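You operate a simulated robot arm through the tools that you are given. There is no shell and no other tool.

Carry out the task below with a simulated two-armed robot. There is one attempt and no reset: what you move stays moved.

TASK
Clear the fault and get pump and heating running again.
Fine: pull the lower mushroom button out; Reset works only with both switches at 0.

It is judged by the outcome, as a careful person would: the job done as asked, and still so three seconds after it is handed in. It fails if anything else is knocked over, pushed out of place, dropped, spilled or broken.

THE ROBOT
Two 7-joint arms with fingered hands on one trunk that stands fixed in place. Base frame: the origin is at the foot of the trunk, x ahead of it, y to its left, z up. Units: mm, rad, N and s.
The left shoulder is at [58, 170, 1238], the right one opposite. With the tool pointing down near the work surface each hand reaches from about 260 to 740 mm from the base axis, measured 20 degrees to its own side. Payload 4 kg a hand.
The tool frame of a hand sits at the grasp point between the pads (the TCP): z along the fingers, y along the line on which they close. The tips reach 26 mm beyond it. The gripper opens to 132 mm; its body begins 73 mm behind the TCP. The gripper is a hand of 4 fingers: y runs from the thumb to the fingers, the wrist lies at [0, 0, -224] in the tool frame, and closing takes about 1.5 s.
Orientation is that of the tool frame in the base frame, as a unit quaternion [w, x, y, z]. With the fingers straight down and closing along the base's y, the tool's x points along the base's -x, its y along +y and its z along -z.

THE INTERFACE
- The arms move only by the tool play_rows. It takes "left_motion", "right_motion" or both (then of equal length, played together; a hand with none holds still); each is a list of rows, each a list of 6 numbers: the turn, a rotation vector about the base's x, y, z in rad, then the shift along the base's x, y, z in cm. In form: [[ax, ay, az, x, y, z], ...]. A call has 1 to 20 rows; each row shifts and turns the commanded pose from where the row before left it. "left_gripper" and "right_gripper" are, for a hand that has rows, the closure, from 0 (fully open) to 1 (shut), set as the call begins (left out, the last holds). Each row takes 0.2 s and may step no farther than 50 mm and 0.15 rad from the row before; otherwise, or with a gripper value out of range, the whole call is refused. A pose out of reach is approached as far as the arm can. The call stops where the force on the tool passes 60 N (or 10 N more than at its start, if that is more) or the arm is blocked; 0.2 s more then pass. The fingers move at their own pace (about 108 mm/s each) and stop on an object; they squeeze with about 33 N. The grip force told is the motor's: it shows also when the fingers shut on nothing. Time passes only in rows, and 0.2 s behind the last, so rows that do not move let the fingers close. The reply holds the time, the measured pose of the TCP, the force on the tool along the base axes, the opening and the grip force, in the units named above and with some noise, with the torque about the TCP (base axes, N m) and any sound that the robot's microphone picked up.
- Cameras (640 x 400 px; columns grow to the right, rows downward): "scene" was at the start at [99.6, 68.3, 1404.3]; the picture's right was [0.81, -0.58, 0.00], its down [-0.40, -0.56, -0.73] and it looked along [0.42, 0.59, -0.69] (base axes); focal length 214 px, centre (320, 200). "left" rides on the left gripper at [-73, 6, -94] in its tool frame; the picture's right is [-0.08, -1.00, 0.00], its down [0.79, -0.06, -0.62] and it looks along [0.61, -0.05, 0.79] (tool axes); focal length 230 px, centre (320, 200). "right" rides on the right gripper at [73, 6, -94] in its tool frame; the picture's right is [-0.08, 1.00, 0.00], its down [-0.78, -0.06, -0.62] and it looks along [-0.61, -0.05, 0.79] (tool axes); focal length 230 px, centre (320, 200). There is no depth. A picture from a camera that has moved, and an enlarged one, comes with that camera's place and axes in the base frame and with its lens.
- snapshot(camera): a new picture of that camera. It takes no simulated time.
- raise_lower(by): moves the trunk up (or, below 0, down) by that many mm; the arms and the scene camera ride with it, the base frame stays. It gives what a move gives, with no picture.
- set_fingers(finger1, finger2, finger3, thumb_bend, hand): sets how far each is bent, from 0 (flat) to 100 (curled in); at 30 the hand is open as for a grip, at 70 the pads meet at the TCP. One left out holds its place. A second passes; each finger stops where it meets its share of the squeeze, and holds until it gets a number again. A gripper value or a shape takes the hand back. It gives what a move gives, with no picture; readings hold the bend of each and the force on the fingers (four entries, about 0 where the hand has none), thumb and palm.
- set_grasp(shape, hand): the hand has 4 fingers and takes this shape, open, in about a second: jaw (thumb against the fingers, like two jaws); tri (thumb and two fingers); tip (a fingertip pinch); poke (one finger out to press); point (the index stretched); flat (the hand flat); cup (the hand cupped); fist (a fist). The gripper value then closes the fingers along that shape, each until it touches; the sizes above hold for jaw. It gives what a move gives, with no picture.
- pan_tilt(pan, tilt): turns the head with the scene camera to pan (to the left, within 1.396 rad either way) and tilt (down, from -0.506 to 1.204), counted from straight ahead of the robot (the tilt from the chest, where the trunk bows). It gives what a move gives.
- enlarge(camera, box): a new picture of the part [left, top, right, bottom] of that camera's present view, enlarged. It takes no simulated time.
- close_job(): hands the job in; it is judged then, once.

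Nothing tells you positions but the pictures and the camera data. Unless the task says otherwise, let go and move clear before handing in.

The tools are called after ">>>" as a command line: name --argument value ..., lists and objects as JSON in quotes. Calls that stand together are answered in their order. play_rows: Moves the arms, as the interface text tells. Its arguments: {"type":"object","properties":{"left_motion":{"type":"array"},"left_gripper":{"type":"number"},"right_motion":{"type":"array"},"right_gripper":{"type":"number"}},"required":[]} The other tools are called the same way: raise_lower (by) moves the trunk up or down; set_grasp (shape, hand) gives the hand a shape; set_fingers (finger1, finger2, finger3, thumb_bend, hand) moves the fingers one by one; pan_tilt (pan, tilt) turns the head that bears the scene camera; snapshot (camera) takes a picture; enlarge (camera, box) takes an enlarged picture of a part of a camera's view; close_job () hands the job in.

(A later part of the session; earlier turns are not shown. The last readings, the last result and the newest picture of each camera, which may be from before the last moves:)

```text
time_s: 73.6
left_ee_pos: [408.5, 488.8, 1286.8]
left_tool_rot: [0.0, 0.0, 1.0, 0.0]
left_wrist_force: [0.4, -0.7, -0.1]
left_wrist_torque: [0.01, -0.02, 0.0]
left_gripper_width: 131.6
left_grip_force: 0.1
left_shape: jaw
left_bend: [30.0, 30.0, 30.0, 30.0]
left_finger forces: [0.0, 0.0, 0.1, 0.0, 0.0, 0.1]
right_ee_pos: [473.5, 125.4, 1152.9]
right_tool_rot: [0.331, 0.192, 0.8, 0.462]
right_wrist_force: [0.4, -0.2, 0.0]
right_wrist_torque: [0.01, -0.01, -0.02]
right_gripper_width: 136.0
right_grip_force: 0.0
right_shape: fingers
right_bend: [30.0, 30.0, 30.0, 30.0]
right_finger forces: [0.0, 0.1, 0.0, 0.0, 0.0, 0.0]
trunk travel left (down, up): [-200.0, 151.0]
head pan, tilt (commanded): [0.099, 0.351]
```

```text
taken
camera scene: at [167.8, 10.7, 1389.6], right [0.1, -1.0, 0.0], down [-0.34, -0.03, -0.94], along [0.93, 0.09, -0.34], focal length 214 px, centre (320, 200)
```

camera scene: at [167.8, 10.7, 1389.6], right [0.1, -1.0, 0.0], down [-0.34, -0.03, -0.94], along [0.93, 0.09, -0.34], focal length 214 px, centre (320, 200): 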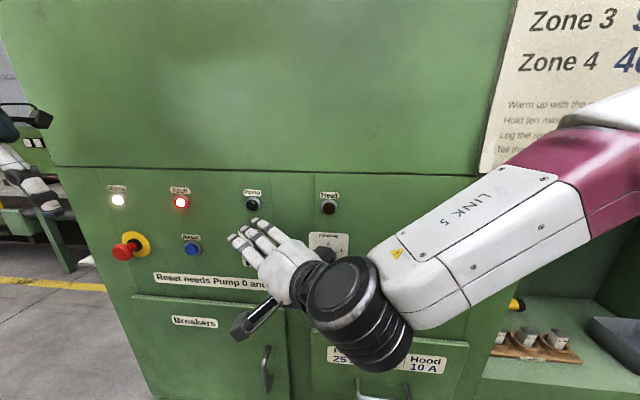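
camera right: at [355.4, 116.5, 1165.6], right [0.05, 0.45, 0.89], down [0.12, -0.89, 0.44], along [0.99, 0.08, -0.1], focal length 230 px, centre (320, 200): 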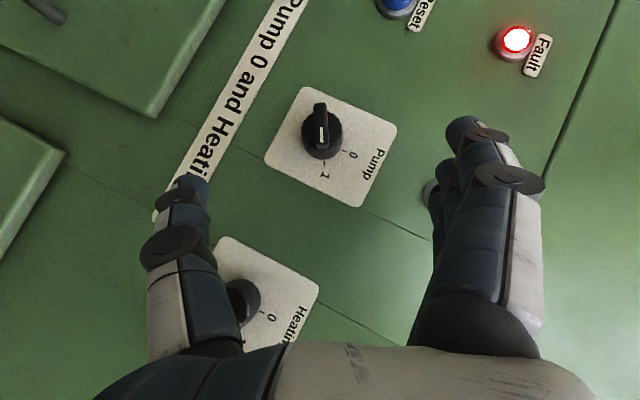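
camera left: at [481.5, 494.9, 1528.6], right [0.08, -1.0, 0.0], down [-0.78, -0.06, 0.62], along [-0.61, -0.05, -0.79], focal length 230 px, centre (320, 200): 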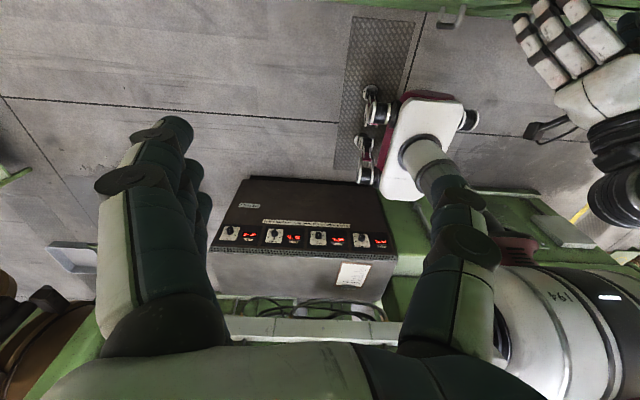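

The 60° pose works here. I repeat the Heating procedure: small sideways trim, slide in, advance, slide the last bit.

>>> play_rows --right_motion '[[0, 0, 0, 0, 1.07, -0.15], [0, 0, 0, 0, 0.87, -0.5], [0, 0, 0, 1.6, 0, 0], [0, 0, 0, 1.65, 0, 0], [0, 0, 0, 0, 0.8, -0.45], [0, 0, 0, 0, 0.8, -0.45], [0, 0, 0, 0, 0, 0]]'

>>> set_fingers --hand "right" --finger1 60 --finger2 60 --thumb_bend 60

>>> snapshot --camera "right"

```text
time_s: 75.2
left_ee_pos: [409.8, 488.0, 1285.6]
left_tool_rot: [0.0, 0.0, 1.0, 0.0]
left_wrist_force: [-0.1, 0.5, -1.0]
left_wrist_torque: [0.0, 0.02, 0.01]
left_gripper_width: 131.9
left_grip_force: 0.1
left_shape: jaw
left_bend: [30.0, 30.0, 30.0, 30.0]
left_finger forces: [0.0, 0.0, 0.0, 0.1, 0.1, 0.0]
right_ee_pos: [506.4, 161.8, 1137.3]
right_tool_rot: [0.331, 0.192, 0.8, 0.462]
right_wrist_force: [-0.2, 0.6, -0.3]
right_wrist_torque: [0.0, 0.0, 0.01]
right_gripper_width: 135.9
right_grip_force: 0.0
right_shape: fingers
right_bend: [30.0, 30.0, 30.0, 30.0]
right_finger forces: [0.1, 0.0, 0.0, 0.0, 0.0, 0.0]
trunk travel left (down, up): [-200.0, 151.0]
head pan, tilt (commanded): [0.099, 0.351]
```

```text
time_s: 76.2
left_ee_pos: [409.1, 488.3, 1285.6]
left_tool_rot: [0.0, 0.0, 1.0, -0.001]
left_wrist_force: [-0.5, 0.0, -0.2]
left_wrist_torque: [0.02, -0.03, -0.01]
left_gripper_width: 131.7
left_grip_force: 0.0
left_shape: jaw
left_bend: [30.0, 30.0, 30.0, 30.0]
left_finger forces: [0.0, 0.0, 0.0, 0.1, 0.0, 0.0]
right_ee_pos: [506.3, 161.8, 1137.1]
right_tool_rot: [0.332, 0.191, 0.8, 0.462]
right_wrist_force: [0.1, 0.5, -0.2]
right_wrist_torque: [0.0, 0.01, 0.02]
right_gripper_width: 40.1
right_grip_force: 0.3
right_shape: fingers
right_bend: [60.0, 60.0, 30.0, 60.0]
right_finger forces: [0.0, 0.0, 0.0, 0.1, 0.1, 0.1]
trunk travel left (down, up): [-200.0, 151.0]
head pan, tilt (commanded): [0.099, 0.351]
```

```text
taken
camera right: at [388.6, 152.0, 1149.3], right [0.05, 0.45, 0.89], down [0.12, -0.89, 0.44], along [0.99, 0.08, -0.1], focal length 230 px, centre (320, 200)
```

right: 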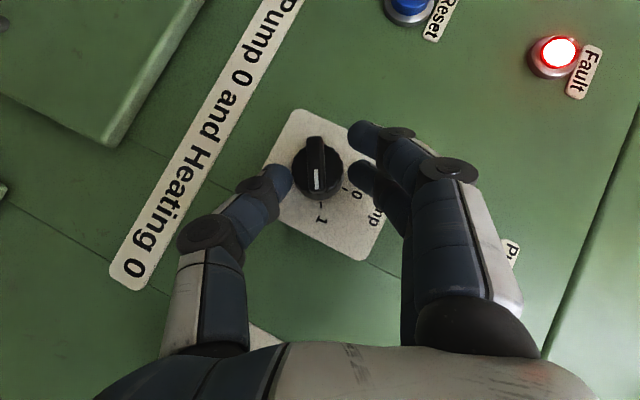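

Identical to the Heating grip view. I close on the bar and rotate 60° toward 0.

>>> set_fingers --hand "right" --finger1 78 --finger2 78 --thumb_bend 78

>>> play_rows --right_motion '[[-0.131, 0, 0, 0, 0.133, 0.199], [-0.131, 0, 0, 0, 0.158, 0.18], [-0.131, 0, 0, 0, 0.18, 0.158], [-0.131, 0, 0, 0, 0.199, 0.133], [-0.131, 0, 0, 0, 0.215, 0.106], [-0.131, 0, 0, 0, 0.226, 0.077], [-0.131, 0, 0, 0, 0.235, 0.046], [-0.131, 0, 0, 0, 0.239, 0.016], [0, 0, 0, 0, 0, 0]]'

>>> snapshot --camera "right"

```text
time_s: 77.2
left_ee_pos: [407.8, 488.4, 1286.3]
left_tool_rot: [0.0, 0.0, 1.0, 0.001]
left_wrist_force: [0.1, -0.4, -0.2]
left_wrist_torque: [-0.03, -0.04, -0.04]
left_gripper_width: 131.7
left_grip_force: 0.0
left_shape: jaw
left_bend: [30.0, 30.0, 30.0, 30.0]
left_finger forces: [0.0, 0.1, 0.1, 0.0, 0.0, 0.1]
right_ee_pos: [504.7, 161.3, 1136.7]
right_tool_rot: [0.331, 0.19, 0.801, 0.462]
right_wrist_force: [-17.6, -3.5, -10.1]
right_wrist_torque: [-0.19, 0.54, 0.03]
right_gripper_width: 11.4
right_grip_force: 16.2
right_shape: fingers
right_bend: [78.0, 70.0, 30.0, 71.0]
right_finger forces: [0.0, 8.3, 0.1, 0.1, 24.5, 0.0]
trunk travel left (down, up): [-200.0, 151.0]
head pan, tilt (commanded): [0.099, 0.351]
```

```text
time_s: 79.2
left_ee_pos: [404.7, 487.8, 1287.9]
left_tool_rot: [0.002, 0.001, 1.0, 0.0]
left_wrist_force: [0.2, -0.3, -0.4]
left_wrist_torque: [-0.02, -0.03, -0.01]
left_gripper_width: 131.7
left_grip_force: 0.1
left_shape: jaw
left_bend: [30.0, 30.0, 30.0, 30.0]
left_finger forces: [0.0, 0.0, 0.0, 0.0, 0.0, 0.0]
right_ee_pos: [518.8, 155.0, 1176.6]
right_tool_rot: [0.37, 0.033, 0.928, 0.032]
right_wrist_force: [-41.1, -2.2, -9.3]
right_wrist_torque: [-0.92, -0.39, 3.82]
right_gripper_width: 9.2
right_grip_force: 20.1
right_shape: fingers
right_bend: [78.0, 71.0, 15.0, 78.0]
right_finger forces: [0.0, 0.0, 40.4, 0.0, 0.0, 0.0]
trunk travel left (down, up): [-200.0, 151.0]
head pan, tilt (commanded): [0.099, 0.351]
stopped in row 9 (right hand): the force on the tool passed its limit at 64 N (the readings are from after the stop); the commanded pose is now the measured one
```

```text
taken
camera right: at [400.4, 163.7, 1195.1], right [0.1, 0.99, 0.14], down [0.14, -0.15, 0.98], along [0.99, -0.07, -0.15], focal length 230 px, centre (320, 200)
```

right: 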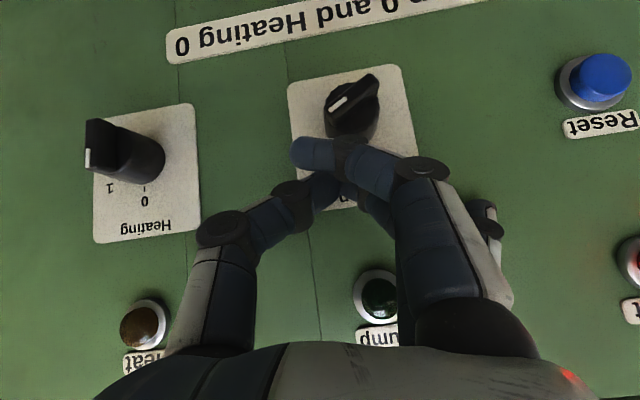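

The hand got deflected again as the roll neared 0 – the forearm must be hitting something (head or console). I back off and inspect.

>>> play_rows --right_motion '[[0, 0, 0, -1.5, 0, 0.5], [0, 0, 0, -1.5, 0, 0.5]]'

>>> snapshot --camera "scene"

>>> snapshot --camera "right"

```text
time_s: 79.8
left_ee_pos: [407.4, 488.6, 1285.0]
left_tool_rot: [0.001, 0.001, 1.0, 0.0]
left_wrist_force: [0.4, 0.1, 0.1]
left_wrist_torque: [0.03, 0.03, -0.02]
left_gripper_width: 131.9
left_grip_force: 0.0
left_shape: jaw
left_bend: [30.0, 30.0, 30.0, 30.0]
left_finger forces: [0.0, 0.0, 0.0, 0.0, 0.0, 0.0]
right_ee_pos: [501.6, 148.5, 1192.6]
right_tool_rot: [0.367, 0.052, 0.928, 0.038]
right_wrist_force: [-0.7, -0.3, 0.6]
right_wrist_torque: [0.02, -0.05, 0.03]
right_gripper_width: 9.0
right_grip_force: 0.0
right_shape: fingers
right_bend: [78.0, 71.0, 30.0, 78.0]
right_finger forces: [0.0, 0.0, 0.1, 0.0, 0.0, 0.0]
trunk travel left (down, up): [-200.0, 151.0]
head pan, tilt (commanded): [0.099, 0.351]
```

```text
taken
camera scene: at [168.1, 11.3, 1391.0], right [0.11, -0.99, 0.0], down [-0.33, -0.04, -0.94], along [0.94, 0.1, -0.33], focal length 214 px, centre (320, 200)
```

scene: 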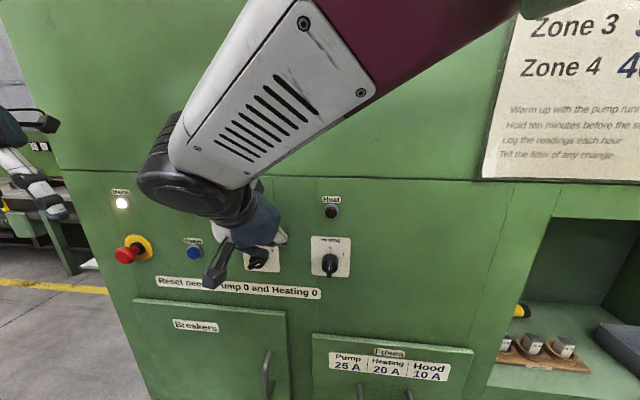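

```text
taken
camera right: at [385.0, 159.7, 1212.0], right [0.12, 0.98, 0.16], down [0.14, -0.18, 0.97], along [0.98, -0.1, -0.16], focal length 230 px, centre (320, 200)
```

right: 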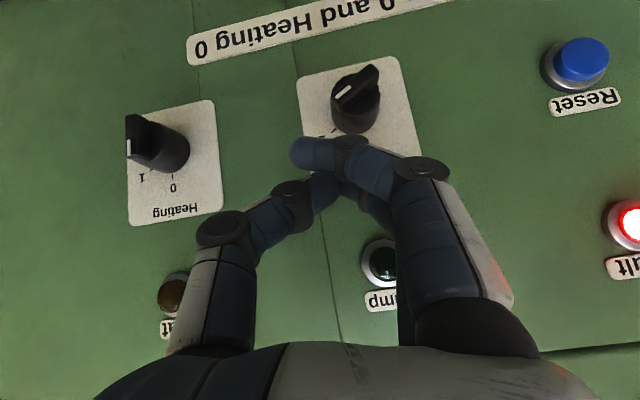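

The forearm nudges the robot's own head when the roll approaches 0 at this knob. I'll return to the well-behaved 60° roll and instead push the bar's right end upward with the thumb, using translation only.

>>> play_rows --right_motion '[[0.1034, -0.0122, 0.0142, -0.65, 0, 0], [0.1034, -0.0122, 0.0142, -0.65, 0, -0.2], [0.1034, -0.0122, 0.0142, -0.65, 0, -0.2], [0.1034, -0.0122, 0.0142, -0.65, 0, -0.4], [0.131, 0, 0, 0, -0.5, -0.8], [0.131, 0, 0, 0, -0.5, -0.8], [0.131, 0, 0, 0, -0.5, -0.8], [0.131, 0, 0, 0, -0.5, -0.8], [0, 0, 0, 0, 0, 0]]'

>>> set_fingers --hand "right" --finger1 30 --finger2 30 --finger3 30 --thumb_bend 70

>>> snapshot --camera "right"

>>> snapshot --camera "scene"

```text
time_s: 81.8
left_ee_pos: [408.8, 490.1, 1284.8]
left_tool_rot: [0.001, 0.0, 1.0, 0.0]
left_wrist_force: [-0.6, 0.5, -0.1]
left_wrist_torque: [-0.03, 0.01, 0.02]
left_gripper_width: 131.8
left_grip_force: 0.1
left_shape: jaw
left_bend: [30.0, 30.0, 30.0, 30.0]
left_finger forces: [0.0, 0.1, 0.0, 0.0, 0.0, 0.0]
right_ee_pos: [466.6, 137.1, 1145.1]
right_tool_rot: [0.344, 0.18, 0.803, 0.453]
right_wrist_force: [-0.3, -0.7, 0.4]
right_wrist_torque: [0.02, -0.02, -0.01]
right_gripper_width: 9.2
right_grip_force: 0.0
right_shape: fingers
right_bend: [78.0, 71.0, 30.0, 78.0]
right_finger forces: [0.0, 0.0, 0.0, 0.0, 0.0, 0.1]
trunk travel left (down, up): [-200.0, 151.0]
head pan, tilt (commanded): [0.099, 0.351]
```

```text
time_s: 82.8
left_ee_pos: [407.8, 488.8, 1284.4]
left_tool_rot: [0.001, 0.0, 1.0, 0.0]
left_wrist_force: [1.1, 1.2, 0.0]
left_wrist_torque: [-0.03, 0.0, -0.01]
left_gripper_width: 131.8
left_grip_force: 0.0
left_shape: jaw
left_bend: [30.0, 30.0, 30.0, 30.0]
left_finger forces: [0.1, 0.1, 0.1, 0.1, 0.0, 0.0]
right_ee_pos: [467.6, 136.5, 1145.7]
right_tool_rot: [0.344, 0.18, 0.804, 0.451]
right_wrist_force: [-0.2, -0.6, -0.2]
right_wrist_torque: [0.02, 0.02, -0.02]
right_gripper_width: 70.9
right_grip_force: 0.1
right_shape: fingers
right_bend: [30.0, 30.0, 30.0, 70.0]
right_finger forces: [0.1, 0.0, 0.1, 0.0, 0.1, 0.1]
trunk travel left (down, up): [-200.0, 151.0]
head pan, tilt (commanded): [0.099, 0.351]
```

```text
taken
camera right: at [349.1, 126.6, 1154.3], right [0.03, 0.48, 0.88], down [0.11, -0.87, 0.47], along [0.99, 0.08, -0.08], focal length 230 px, centre (320, 200)
```

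right: 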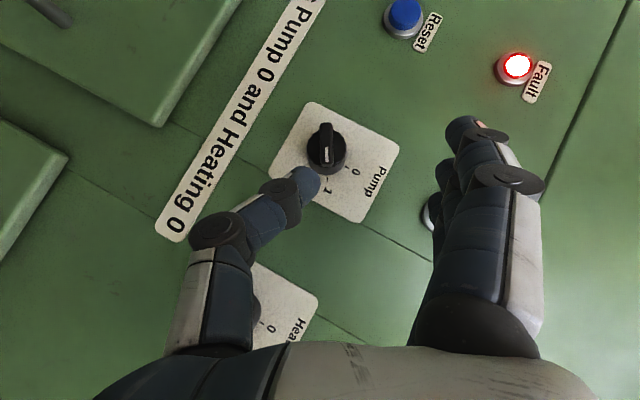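

```text
taken
camera scene: at [168.8, 10.2, 1389.4], right [0.1, -1.0, 0.0], down [-0.34, -0.03, -0.94], along [0.93, 0.09, -0.34], focal length 214 px, centre (320, 200)
```

scene: 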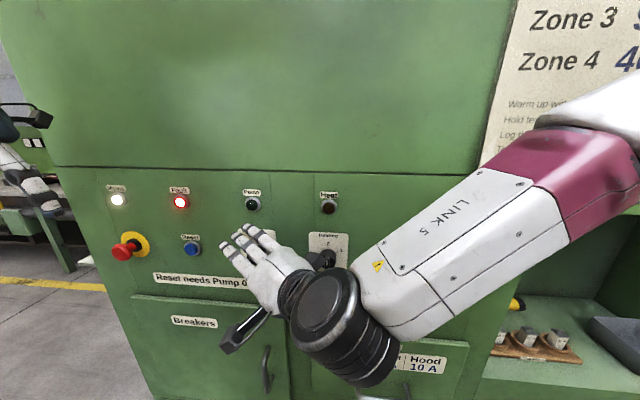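

The thumb is ready to push. I move it to just below-right of the bar's right end.

>>> play_rows --right_motion '[[0, 0, 0, 0, 0.75, -0.6], [0, 0, 0, 0, 0.76, -0.6], [0, 0, 0, 1.25, 0, 0], [0, 0, 0, 1.25, 0, 0], [0, 0, 0, 1.2, 0, 0], [0, 0, 0, 0, 0, 0]]'

>>> snapshot --camera "right"

>>> enlarge --camera "scene" --box '[160, 170, 360, 295]'

```text
time_s: 84.2
left_ee_pos: [408.3, 489.6, 1284.7]
left_tool_rot: [0.001, 0.0, 1.0, 0.0]
left_wrist_force: [0.3, -0.2, -0.1]
left_wrist_torque: [0.0, 0.01, 0.0]
left_gripper_width: 131.8
left_grip_force: 0.0
left_shape: jaw
left_bend: [30.0, 30.0, 30.0, 30.0]
left_finger forces: [0.0, 0.0, 0.0, 0.0, 0.1, 0.0]
right_ee_pos: [504.5, 152.1, 1132.4]
right_tool_rot: [0.343, 0.18, 0.803, 0.453]
right_wrist_force: [-0.8, 0.0, -0.6]
right_wrist_torque: [0.02, 0.01, 0.02]
right_gripper_width: 71.4
right_grip_force: 0.0
right_shape: fingers
right_bend: [30.0, 30.0, 30.0, 70.0]
right_finger forces: [0.0, 0.1, 0.1, 0.0, 0.1, 0.0]
trunk travel left (down, up): [-200.0, 151.0]
head pan, tilt (commanded): [0.099, 0.351]
```

```text
taken
camera right: at [386.2, 142.2, 1141.8], right [0.03, 0.48, 0.88], down [0.11, -0.87, 0.47], along [0.99, 0.08, -0.08], focal length 230 px, centre (320, 200)
```

right: 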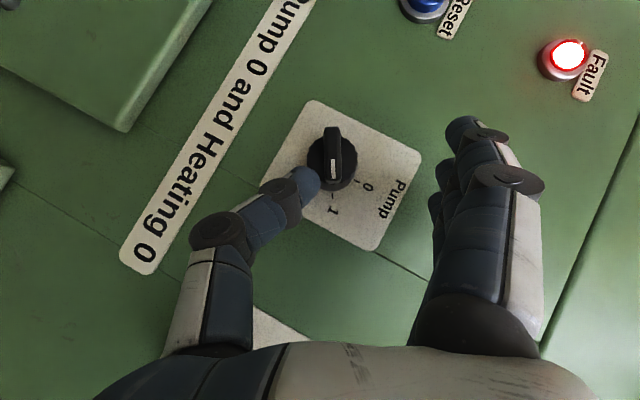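

```text
3.20 times, centred on (260, 232) of scene
camera zoom: at [168.5, 10.4, 1389.4], right [0.1, -1.0, 0.0], down [-0.34, -0.03, -0.94], along [0.93, 0.09, -0.34], focal length 686 px, centre (512, 96)
```

zoom: 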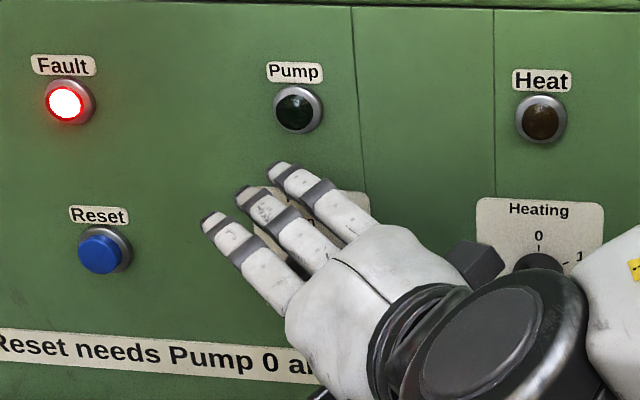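

>>> play_rows --right_motion '[[0, 0, 0, 0, 0.29, 0.76], [0, 0, 0, 0, 0, 0.45], [0, 0, 0, 0, 0, 0.45], [0, 0, 0, 0, 0.13, 0.37], [0, 0, 0, 0, 0.2, 0.38], [0, 0, 0, 0, 0.12, 0.35], [0, 0, 0, 0, 0, 0]]'

>>> snapshot --camera "right"

>>> enlarge --camera "right" --box '[240, 90, 440, 240]'

```text
time_s: 85.8
left_ee_pos: [409.7, 488.1, 1285.4]
left_tool_rot: [0.001, 0.0, 1.0, 0.0]
left_wrist_force: [-0.5, -0.4, -0.2]
left_wrist_torque: [0.02, 0.01, -0.01]
left_gripper_width: 131.9
left_grip_force: 0.0
left_shape: jaw
left_bend: [30.0, 30.0, 30.0, 30.0]
left_finger forces: [0.0, 0.0, 0.0, 0.0, 0.0, 0.0]
right_ee_pos: [503.9, 158.7, 1159.6]
right_tool_rot: [0.344, 0.18, 0.803, 0.453]
right_wrist_force: [-0.4, -0.2, -0.1]
right_wrist_torque: [-0.01, -0.02, -0.05]
right_gripper_width: 72.2
right_grip_force: 0.6
right_shape: fingers
right_bend: [30.0, 30.0, 30.0, 70.0]
right_finger forces: [0.0, 0.0, 0.1, 0.0, 0.3, 0.1]
trunk travel left (down, up): [-200.0, 151.0]
head pan, tilt (commanded): [0.099, 0.351]
```

```text
taken
camera right: at [386.2, 148.3, 1169.6], right [0.03, 0.48, 0.88], down [0.11, -0.87, 0.47], along [0.99, 0.08, -0.08], focal length 230 px, centre (320, 200)
```

right: 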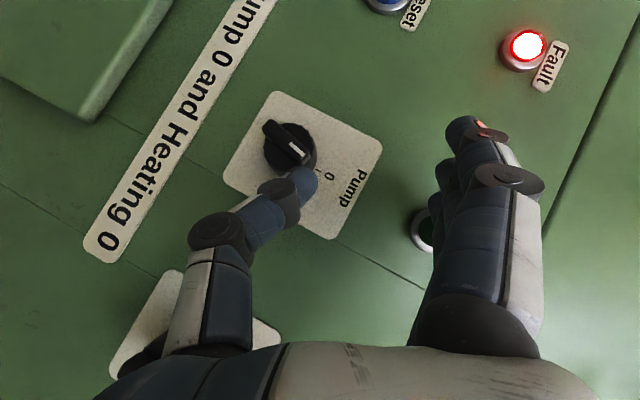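

```text
2.67 times, centred on (340, 165) of right
camera zoom: at [386.2, 148.3, 1169.6], right [0.03, 0.48, 0.88], down [0.11, -0.87, 0.47], along [0.99, 0.08, -0.08], focal length 614 px, centre (267, 293)
```

zoom: 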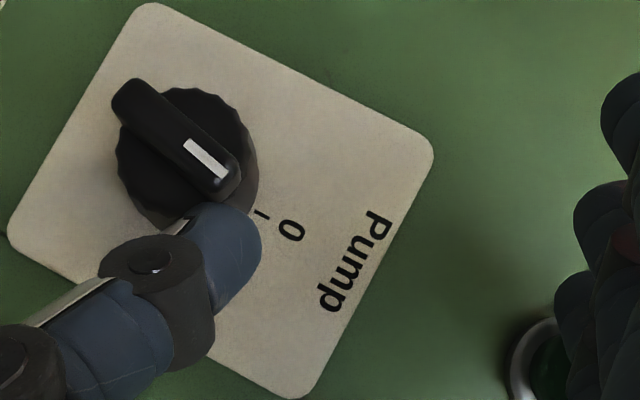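

The Pump pointer has snapped to 0 with no residual force. I back off and look at both switches.

>>> play_rows --right_motion '[[0, 0, 0, -0.5, -0.5, -0.3], [0, 0, 0, -1.5, -0.5, 0], [0, 0, 0, -1.5, -0.5, 0], [0, 0, 0, 0, 0, 0]]'

>>> snapshot --camera "right"

>>> enlarge --camera "right" --box '[220, 80, 400, 230]'

>>> enlarge --camera "scene" --box '[220, 180, 370, 290]'

```text
time_s: 86.8
left_ee_pos: [408.4, 488.0, 1285.8]
left_tool_rot: [0.0, 0.0, 1.0, -0.001]
left_wrist_force: [0.1, 0.4, -0.1]
left_wrist_torque: [-0.01, 0.02, 0.02]
left_gripper_width: 131.9
left_grip_force: 0.1
left_shape: jaw
left_bend: [30.0, 30.0, 30.0, 30.0]
left_finger forces: [0.0, 0.1, 0.0, 0.0, 0.0, 0.0]
right_ee_pos: [469.0, 142.9, 1156.9]
right_tool_rot: [0.344, 0.179, 0.803, 0.453]
right_wrist_force: [0.5, 0.4, 0.7]
right_wrist_torque: [-0.03, 0.02, 0.02]
right_gripper_width: 71.9
right_grip_force: 0.1
right_shape: fingers
right_bend: [30.0, 30.0, 30.0, 70.0]
right_finger forces: [0.1, 0.0, 0.0, 0.0, 0.0, 0.0]
trunk travel left (down, up): [-200.0, 151.0]
head pan, tilt (commanded): [0.099, 0.351]
```

```text
taken
camera right: at [350.7, 133.5, 1167.1], right [0.03, 0.48, 0.88], down [0.11, -0.87, 0.47], along [0.99, 0.08, -0.08], focal length 230 px, centre (320, 200)
```

right: 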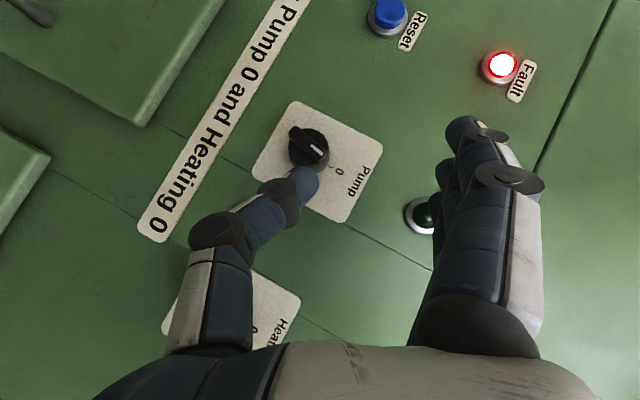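

```text
2.67 times, centred on (310, 155) of right
camera zoom: at [350.7, 133.5, 1167.1], right [0.03, 0.48, 0.88], down [0.11, -0.87, 0.47], along [0.99, 0.08, -0.08], focal length 614 px, centre (347, 320)
```

zoom: 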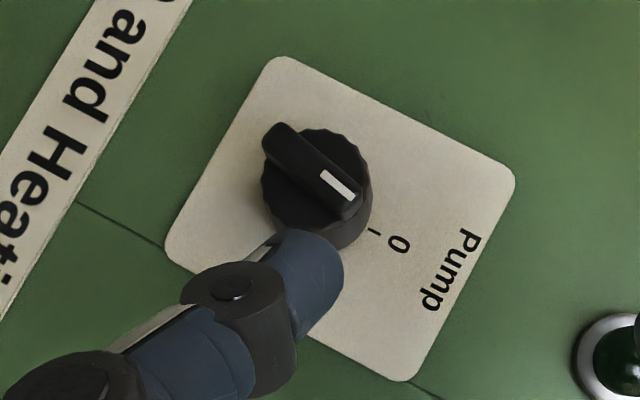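

```text
3.64 times, centred on (295, 235) of scene
camera zoom: at [168.8, 10.4, 1389.3], right [0.1, -1.0, 0.0], down [-0.34, -0.03, -0.94], along [0.93, 0.09, -0.34], focal length 780 px, centre (411, 73)
```

zoom: 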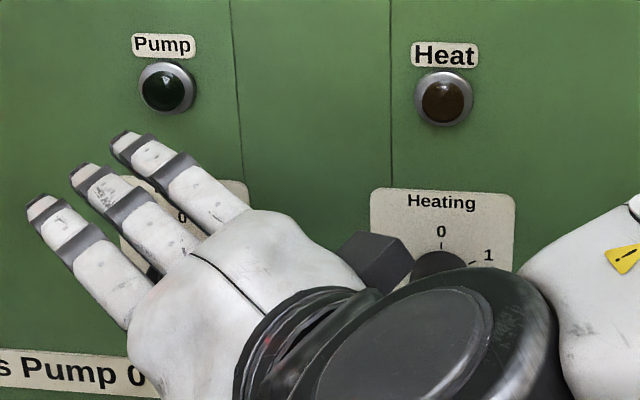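

The Pump bar looks ~12° short of exact 0, so I nudge its upper end a little further left with the thumb.

>>> play_rows --right_motion '[[0, 0, 0, 1.5, 0.7, 0], [0, 0, 0, 2.0, 0, 0], [0, 0, 0, 0, 0.5, 0], [0, 0, 0, 0, 0.3, 0], [0, 0, 0, 0, 0.2, 0], [0, 0, 0, 0, 0.2, 0], [0, 0, 0, 0, 0.2, 0], [0, 0, 0, 0, 0, 0]]'

>>> enlarge --camera "right" --box '[220, 80, 400, 230]'

```text
time_s: 88.6
left_ee_pos: [407.4, 486.1, 1287.1]
left_tool_rot: [0.001, -0.001, 1.0, 0.001]
left_wrist_force: [-0.1, -0.7, -0.4]
left_wrist_torque: [-0.06, 0.01, 0.04]
left_gripper_width: 131.7
left_grip_force: 0.1
left_shape: jaw
left_bend: [30.0, 30.0, 30.0, 30.0]
left_finger forces: [0.0, 0.0, 0.0, 0.0, 0.0, 0.0]
right_ee_pos: [505.3, 163.0, 1158.4]
right_tool_rot: [0.344, 0.181, 0.802, 0.453]
right_wrist_force: [-4.7, -18.1, 4.3]
right_wrist_torque: [-0.33, 0.02, -0.25]
right_gripper_width: 72.4
right_grip_force: 10.2
right_shape: fingers
right_bend: [30.0, 30.0, 30.0, 70.0]
right_finger forces: [0.0, 0.1, 0.0, 0.0, 20.2, 0.0]
trunk travel left (down, up): [-200.0, 151.0]
head pan, tilt (commanded): [0.099, 0.351]
```

```text
2.67 times, centred on (310, 155) of right
camera zoom: at [386.3, 152.1, 1167.5], right [0.03, 0.48, 0.88], down [0.11, -0.88, 0.47], along [0.99, 0.08, -0.08], focal length 614 px, centre (347, 320)
```

zoom: 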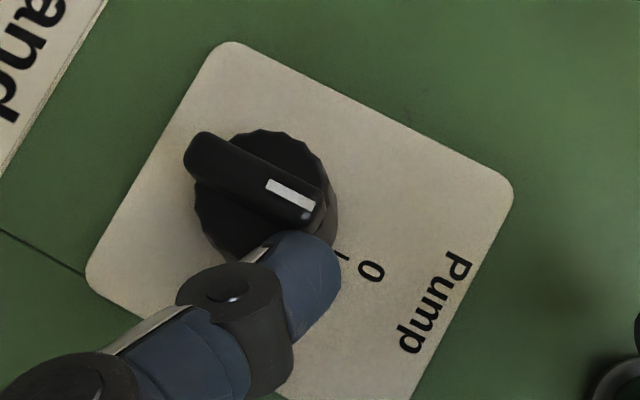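

Now the bar lines up exactly with 0 against a firm stop. I back off and check it stays.

>>> play_rows --right_motion '[[0, 0, 0, 0, -0.8, 0], [0, 0, 0, -1.5, -0.7, 0], [0, 0, 0, -1.5, -0.5, 0], [0, 0, 0, 0, 0, 0]]'

>>> enlarge --camera "right" --box '[220, 80, 400, 230]'

```text
time_s: 89.6
left_ee_pos: [409.6, 487.7, 1286.3]
left_tool_rot: [0.001, 0.0, 1.0, 0.0]
left_wrist_force: [0.1, -0.9, 0.0]
left_wrist_torque: [0.01, -0.01, 0.0]
left_gripper_width: 131.9
left_grip_force: 0.1
left_shape: jaw
left_bend: [30.0, 30.0, 30.0, 30.0]
left_finger forces: [0.1, 0.0, 0.0, 0.0, 0.0, 0.0]
right_ee_pos: [475.7, 144.6, 1158.0]
right_tool_rot: [0.343, 0.18, 0.803, 0.453]
right_wrist_force: [-0.4, -0.1, -0.1]
right_wrist_torque: [0.0, -0.02, 0.02]
right_gripper_width: 71.4
right_grip_force: 0.0
right_shape: fingers
right_bend: [30.0, 30.0, 30.0, 70.0]
right_finger forces: [0.1, 0.0, 0.0, 0.0, 0.1, 0.0]
trunk travel left (down, up): [-200.0, 151.0]
head pan, tilt (commanded): [0.099, 0.351]
```

```text
2.67 times, centred on (310, 155) of right
camera zoom: at [356.2, 134.8, 1167.4], right [0.03, 0.48, 0.88], down [0.11, -0.87, 0.47], along [0.99, 0.08, -0.08], focal length 614 px, centre (347, 320)
```

zoom: 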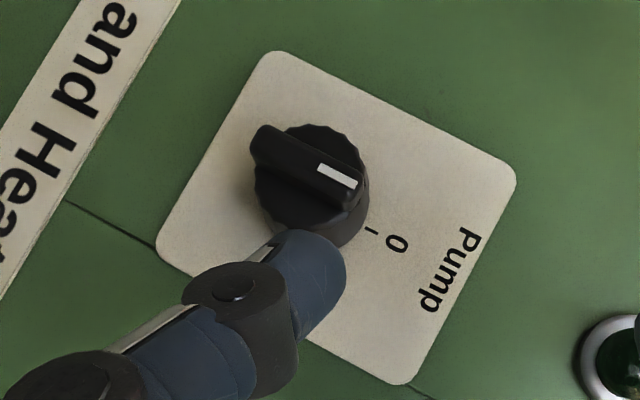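

Pump stays at 0. I move the right hand out to the right and check Heating, then plan the left-hand work on the mushroom.

>>> play_rows --right_motion '[[0, 0, 0, -1.5, -2, 1], [0, 0, 0, 0, -4.3, 1], [0, 0, 0, 0, -4.3, 1], [0, 0, 0, 0.5, -4.3, 1], [0, 0, 0, 0.5, -4.3, 1], [0, 0, 0, 0.5, -4.3, 0], [0, 0, 0, 0, 0, 0]]'

>>> pan_tilt --pan 0.3 --tilt 0.5

>>> snapshot --camera "scene"

>>> enlarge --camera "scene" --box '[240, 100, 440, 225]'

>>> enlarge --camera "scene" --box '[130, 100, 290, 210]'

```text
time_s: 91.2
left_ee_pos: [409.3, 489.4, 1283.9]
left_tool_rot: [0.0, 0.0, 1.0, 0.001]
left_wrist_force: [0.4, 0.1, -0.9]
left_wrist_torque: [0.02, 0.01, -0.03]
left_gripper_width: 131.8
left_grip_force: 0.0
left_shape: jaw
left_bend: [30.0, 30.0, 30.0, 30.0]
left_finger forces: [0.0, 0.1, 0.1, 0.0, 0.1, 0.1]
right_ee_pos: [477.0, -90.5, 1207.7]
right_tool_rot: [0.342, 0.178, 0.804, 0.452]
right_wrist_force: [0.1, 0.0, -0.3]
right_wrist_torque: [-0.03, 0.0, -0.04]
right_gripper_width: 71.6
right_grip_force: 0.1
right_shape: fingers
right_bend: [30.0, 30.0, 30.0, 70.0]
right_finger forces: [0.0, 0.0, 0.0, 0.0, 0.1, 0.0]
right hand out of reach, approached as far as the arm can: row 6
trunk travel left (down, up): [-200.0, 151.0]
head pan, tilt (commanded): [0.099, 0.351]
```

```text
time_s: 91.9
left_ee_pos: [410.3, 488.7, 1285.3]
left_tool_rot: [0.0, 0.0, 1.0, 0.0]
left_wrist_force: [0.6, -0.4, -0.5]
left_wrist_torque: [0.02, 0.02, 0.02]
left_gripper_width: 131.8
left_grip_force: 0.2
left_shape: jaw
left_bend: [30.0, 30.0, 30.0, 30.0]
left_finger forces: [0.0, 0.1, 0.0, 0.0, 0.1, 0.0]
right_ee_pos: [476.6, -90.8, 1208.9]
right_tool_rot: [0.343, 0.18, 0.804, 0.451]
right_wrist_force: [-0.1, 0.8, -0.6]
right_wrist_torque: [-0.01, 0.0, 0.01]
right_gripper_width: 71.4
right_grip_force: 0.0
right_shape: fingers
right_bend: [30.0, 30.0, 30.0, 70.0]
right_finger forces: [0.0, 0.0, 0.0, 0.1, 0.0, 0.1]
trunk travel left (down, up): [-200.0, 151.0]
head pan, tilt (commanded): [0.3, 0.499]
```

```text
taken
camera scene: at [163.0, 28.0, 1375.7], right [0.29, -0.96, 0.0], down [-0.46, -0.14, -0.88], along [0.84, 0.26, -0.48], focal length 214 px, centre (320, 200)
```

scene: 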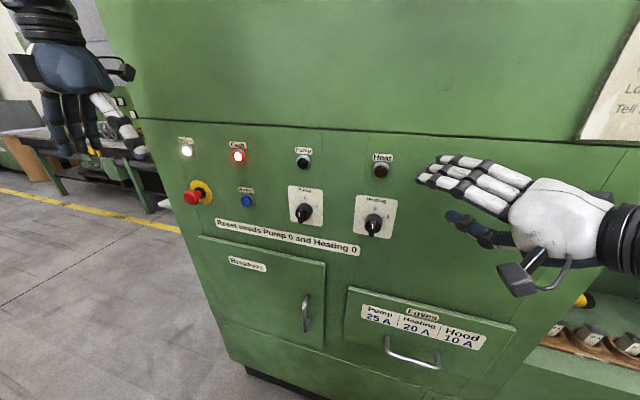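

```text
3.20 times, centred on (340, 162) of scene
camera zoom: at [163.0, 28.0, 1375.7], right [0.29, -0.96, 0.0], down [-0.46, -0.14, -0.88], along [0.84, 0.26, -0.48], focal length 686 px, centre (256, 320)
```

zoom: 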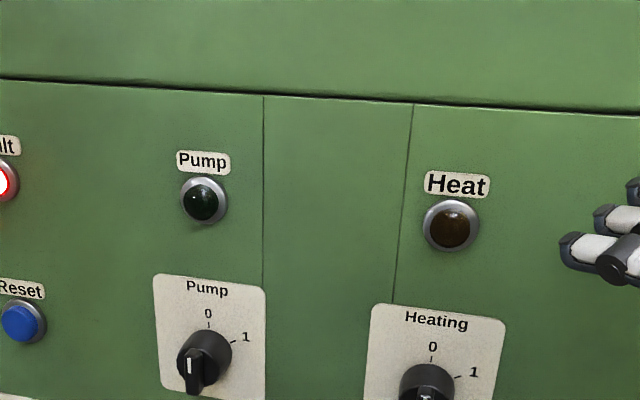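

```text
3.64 times, centred on (210, 155) of scene
camera zoom: at [163.0, 28.0, 1375.7], right [0.29, -0.96, 0.0], down [-0.46, -0.14, -0.88], along [0.84, 0.26, -0.48], focal length 780 px, centre (720, 364)
```

zoom: 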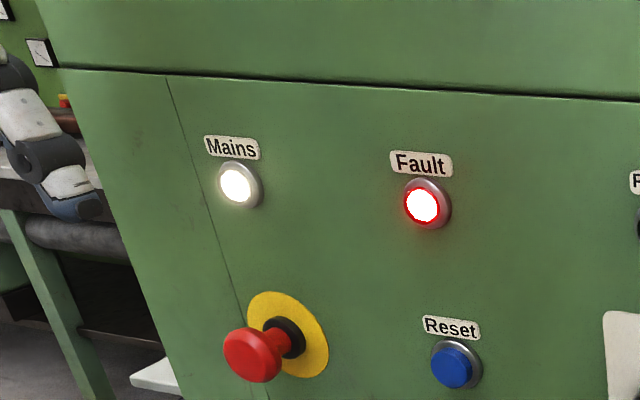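

Both switches read 0. The lower mushroom's axis is at about (y 467, z 1115) with its cap around x≈517; now I bring the left hand forward, pitching it to 45° at a safe distance.

>>> play_rows --left_motion '[[0, -0.131, 0, 0.1, -0.35, -1.2], [0, -0.131, 0, 0.1, -0.35, -1.2], [0, -0.131, 0, 0.1, -0.35, -1.2], [0, -0.131, 0, 0.1, -0.35, -1.2], [0, -0.131, 0, 0.1, -0.35, -1.2], [0, -0.131, 0, 0.1, -0.35, -1.2], [0, 0, 0, 0, 0, 0]]'

>>> pan_tilt --pan 0.7 --tilt 0.5

>>> snapshot --camera "scene"

>>> snapshot --camera "left"

```text
time_s: 93.5
left_ee_pos: [415.1, 466.3, 1212.5]
left_tool_rot: [0.383, -0.001, 0.924, 0.001]
left_wrist_force: [0.3, -0.1, -0.6]
left_wrist_torque: [-0.02, 0.02, -0.02]
left_gripper_width: 131.8
left_grip_force: 0.1
left_shape: jaw
left_bend: [30.0, 30.0, 30.0, 30.0]
left_finger forces: [0.1, 0.0, 0.0, 0.0, 0.0, 0.1]
right_ee_pos: [478.2, -90.9, 1210.1]
right_tool_rot: [0.343, 0.18, 0.804, 0.452]
right_wrist_force: [-0.3, 0.2, 0.2]
right_wrist_torque: [-0.01, 0.02, -0.02]
right_gripper_width: 71.3
right_grip_force: 0.1
right_shape: fingers
right_bend: [30.0, 30.0, 30.0, 70.0]
right_finger forces: [0.0, 0.1, 0.1, 0.1, 0.1, 0.0]
trunk travel left (down, up): [-200.0, 151.0]
head pan, tilt (commanded): [0.3, 0.499]
```

```text
time_s: 94.4
left_ee_pos: [416.0, 466.9, 1213.1]
left_tool_rot: [0.384, 0.0, 0.924, 0.001]
left_wrist_force: [-0.2, 0.1, -0.3]
left_wrist_torque: [0.0, 0.01, 0.01]
left_gripper_width: 131.9
left_grip_force: 0.2
left_shape: jaw
left_bend: [30.0, 30.0, 30.0, 30.0]
left_finger forces: [0.0, 0.0, 0.0, 0.0, 0.0, 0.0]
right_ee_pos: [478.5, -90.5, 1209.8]
right_tool_rot: [0.343, 0.18, 0.804, 0.451]
right_wrist_force: [0.3, 0.4, -0.1]
right_wrist_torque: [0.03, 0.02, 0.02]
right_gripper_width: 71.4
right_grip_force: 0.2
right_shape: fingers
right_bend: [30.0, 30.0, 30.0, 70.0]
right_finger forces: [0.1, 0.1, 0.0, 0.1, 0.2, 0.0]
trunk travel left (down, up): [-200.0, 151.0]
head pan, tilt (commanded): [0.7, 0.499]
```

```text
taken
camera scene: at [146.2, 59.1, 1375.9], right [0.64, -0.77, 0.0], down [-0.37, -0.3, -0.88], along [0.68, 0.56, -0.48], focal length 214 px, centre (320, 200)
```

scene: 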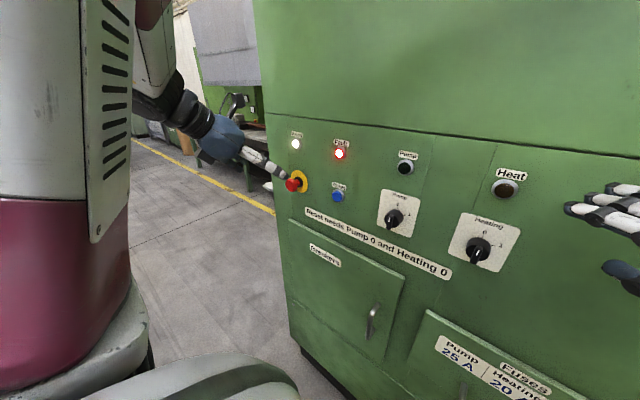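

```text
taken
camera left: at [400.3, 473.3, 1330.8], right [0.05, -1.0, 0.05], down [-0.99, -0.06, -0.12], along [0.12, -0.05, -0.99], focal length 230 px, centre (320, 200)
```

left: 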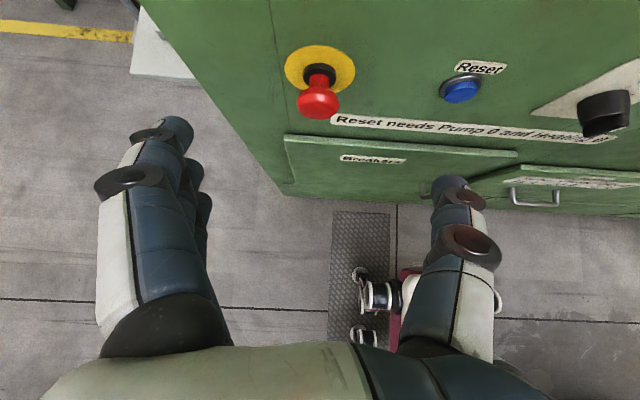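

The left camera looks down on the mushroom and Reset button. I'll zoom in for accurate positions.

>>> enlarge --camera "left" --box '[260, 30, 400, 130]'

>>> enlarge --camera "left" --box '[410, 40, 550, 140]'

>>> enlarge --camera "scene" --box '[180, 100, 380, 225]'

```text
4.00 times, centred on (330, 80) of left
camera zoom: at [400.3, 473.3, 1330.8], right [0.05, -1.0, 0.05], down [-0.99, -0.06, -0.12], along [0.12, -0.05, -0.99], focal length 920 px, centre (280, 680)
```

zoom: 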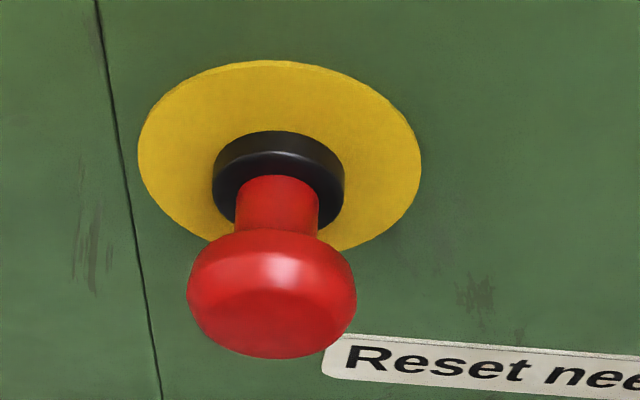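

```text
4.00 times, centred on (480, 90) of left
camera zoom: at [400.3, 473.3, 1330.8], right [0.05, -1.0, 0.05], down [-0.99, -0.06, -0.12], along [0.12, -0.05, -0.99], focal length 920 px, centre (-320, 640)
```

zoom: 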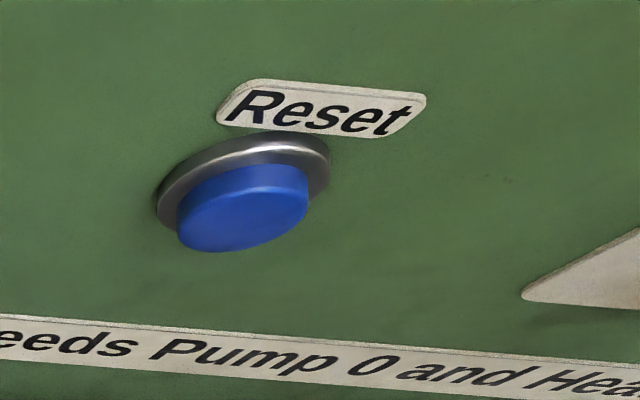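

```text
3.20 times, centred on (280, 162) of scene
camera zoom: at [146.2, 59.1, 1375.9], right [0.64, -0.77, 0.0], down [-0.37, -0.3, -0.88], along [0.68, 0.56, -0.48], focal length 686 px, centre (448, 320)
```

zoom: 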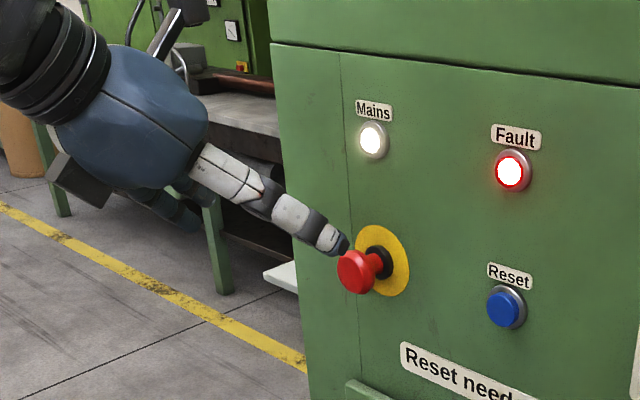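

The mushroom cap is about 40 mm wide at (516, 469, 1133), with a stem gap behind the cap for the fingertips. I pitch the left hand to 30° and move to a pre-grasp in front of it.

>>> play_rows --left_motion '[[0, -0.131, 0, 1.0, 0.1, -1.5], [0, -0.131, 0, 1.1, 0.1, -1.5], [0, 0, 0, 1.1, 0, -1.5], [0, 0, 0, 0, 0, 0]]'

>>> snapshot --camera "left"

>>> snapshot --camera "scene"

```text
time_s: 95.4
left_ee_pos: [446.9, 469.4, 1167.5]
left_tool_rot: [0.501, 0.001, 0.866, 0.0]
left_wrist_force: [0.2, 0.1, -0.1]
left_wrist_torque: [0.01, 0.0, -0.01]
left_gripper_width: 131.7
left_grip_force: 0.1
left_shape: jaw
left_bend: [30.0, 30.0, 30.0, 30.0]
left_finger forces: [0.0, 0.0, 0.0, 0.1, 0.1, 0.1]
right_ee_pos: [477.1, -91.9, 1208.7]
right_tool_rot: [0.343, 0.179, 0.803, 0.452]
right_wrist_force: [1.8, 0.3, -0.7]
right_wrist_torque: [-0.02, -0.01, -0.03]
right_gripper_width: 71.6
right_grip_force: 0.0
right_shape: fingers
right_bend: [30.0, 30.0, 30.0, 70.0]
right_finger forces: [0.0, 0.0, 0.1, 0.0, 0.0, 0.0]
trunk travel left (down, up): [-200.0, 151.0]
head pan, tilt (commanded): [0.7, 0.499]
```

```text
taken
camera left: at [402.6, 475.6, 1277.8], right [0.04, -1.0, 0.07], down [-0.93, -0.06, -0.37], along [0.38, -0.05, -0.93], focal length 230 px, centre (320, 200)
```

left: 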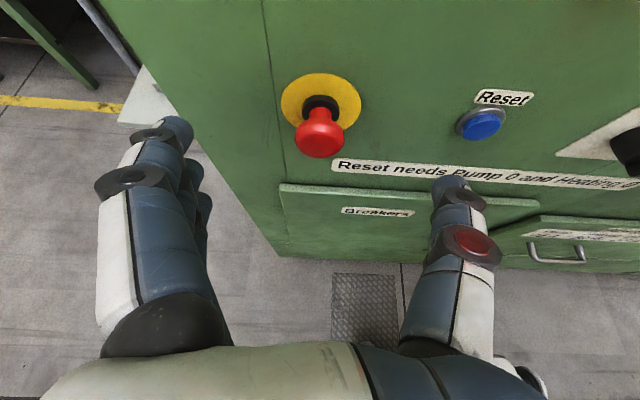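

```text
taken
camera scene: at [145.4, 59.5, 1375.8], right [0.64, -0.77, 0.0], down [-0.37, -0.31, -0.88], along [0.67, 0.57, -0.48], focal length 214 px, centre (320, 200)
```

scene: 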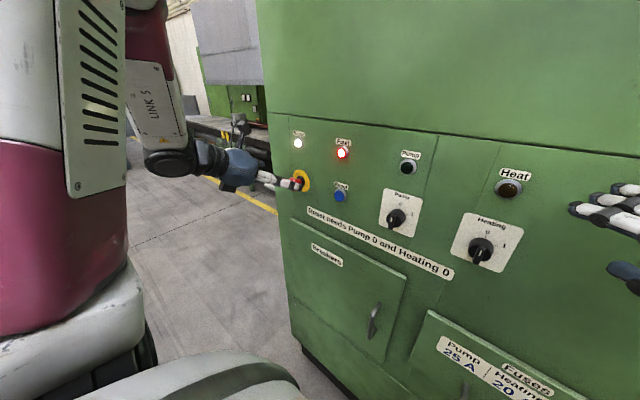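

Refined: mushroom axis y≈470, z≈1135, cap centre x≈515. I advance with open fingers so the cap sits between the pads.

>>> play_rows --left_motion '[[0, 0, 0, 1.4, 0.02, -0.8], [0, 0, 0, 1.4, 0.02, -0.8], [0, 0, 0, 1.4, 0.02, -0.8], [0, 0, 0, 1.4, 0.02, -0.8], [0, 0, 0, 0, 0, 0]]'

>>> snapshot --camera "left"

>>> enlarge --camera "scene" --box '[200, 110, 380, 220]'

```text
time_s: 96.6
left_ee_pos: [503.7, 471.9, 1135.4]
left_tool_rot: [0.501, 0.0, 0.866, 0.001]
left_wrist_force: [-0.4, 0.5, 0.3]
left_wrist_torque: [-0.03, 0.03, 0.01]
left_gripper_width: 132.2
left_grip_force: 0.0
left_shape: jaw
left_bend: [30.0, 30.0, 30.0, 30.0]
left_finger forces: [0.0, 0.0, 0.1, 0.1, 0.1, 0.0]
right_ee_pos: [477.9, -90.5, 1208.7]
right_tool_rot: [0.343, 0.179, 0.804, 0.452]
right_wrist_force: [0.3, -0.1, -0.5]
right_wrist_torque: [0.04, 0.02, 0.01]
right_gripper_width: 71.2
right_grip_force: 0.1
right_shape: fingers
right_bend: [30.0, 30.0, 30.0, 70.0]
right_finger forces: [0.0, 0.0, 0.0, 0.0, 0.0, 0.0]
trunk travel left (down, up): [-200.0, 151.0]
head pan, tilt (commanded): [0.7, 0.499]
```

```text
taken
camera left: at [459.1, 477.0, 1246.5], right [0.04, -1.0, 0.07], down [-0.93, -0.06, -0.37], along [0.38, -0.05, -0.93], focal length 230 px, centre (320, 200)
```

left: 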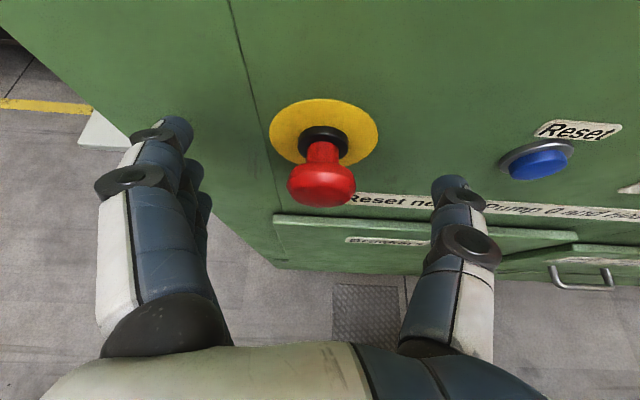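

```text
3.56 times, centred on (290, 165) of scene
camera zoom: at [145.4, 59.6, 1375.8], right [0.64, -0.77, 0.0], down [-0.37, -0.31, -0.88], along [0.67, 0.57, -0.48], focal length 763 px, centre (427, 324)
```

zoom: 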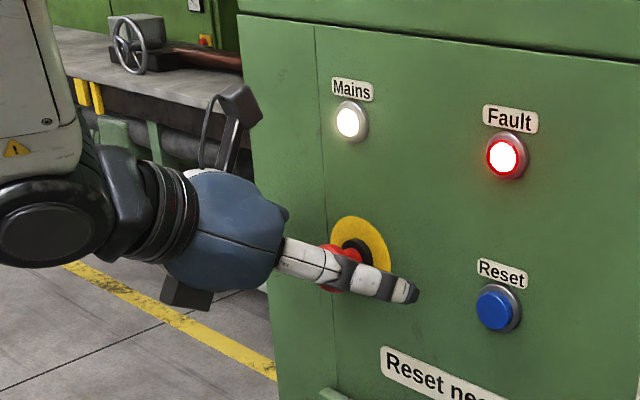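

The cap is centred between the jaws. I close the left hand on it.

>>> play_rows --left_motion '[[0, 0, 0, 0, 0, 0], [0, 0, 0, 0, 0, 0], [0, 0, 0, 0, 0, 0], [0, 0, 0, 0, 0, 0], [0, 0, 0, 0, 0, 0], [0, 0, 0, 0, 0, 0], [0, 0, 0, 0, 0, 0], [0, 0, 0, 0, 0, 0]]' --left_gripper 1

>>> snapshot --camera "left"

>>> enlarge --camera "scene" --box '[200, 110, 380, 220]'

```text
time_s: 98.4
left_ee_pos: [503.6, 470.3, 1137.3]
left_tool_rot: [0.501, 0.0, 0.865, 0.0]
left_wrist_force: [0.1, -7.4, -0.8]
left_wrist_torque: [0.07, 0.03, -0.16]
left_gripper_width: 22.7
left_grip_force: 32.9
left_shape: jaw
left_bend: [70.0, 73.0, 72.0, 70.0]
left_finger forces: [0.0, 11.6, 11.6, 0.1, 30.1, 0.1]
right_ee_pos: [478.0, -92.3, 1209.3]
right_tool_rot: [0.342, 0.179, 0.804, 0.453]
right_wrist_force: [-0.1, 0.2, 0.1]
right_wrist_torque: [-0.01, 0.0, 0.0]
right_gripper_width: 71.4
right_grip_force: 0.1
right_shape: fingers
right_bend: [30.0, 30.0, 30.0, 70.0]
right_finger forces: [0.1, 0.0, 0.0, 0.1, 0.0, 0.1]
trunk travel left (down, up): [-200.0, 151.0]
head pan, tilt (commanded): [0.7, 0.499]
```

```text
taken
camera left: at [459.4, 475.9, 1246.5], right [0.04, -1.0, 0.07], down [-0.93, -0.06, -0.37], along [0.38, -0.05, -0.93], focal length 230 px, centre (320, 200)
```

left: 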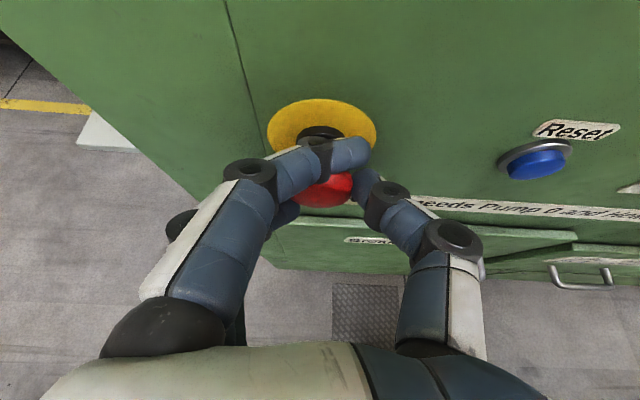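

```text
3.56 times, centred on (290, 165) of scene
camera zoom: at [145.9, 58.7, 1375.7], right [0.64, -0.77, 0.0], down [-0.37, -0.31, -0.88], along [0.67, 0.57, -0.48], focal length 763 px, centre (427, 324)
```

zoom: 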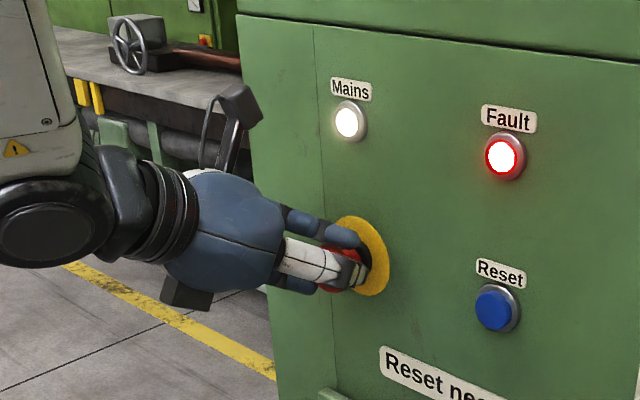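

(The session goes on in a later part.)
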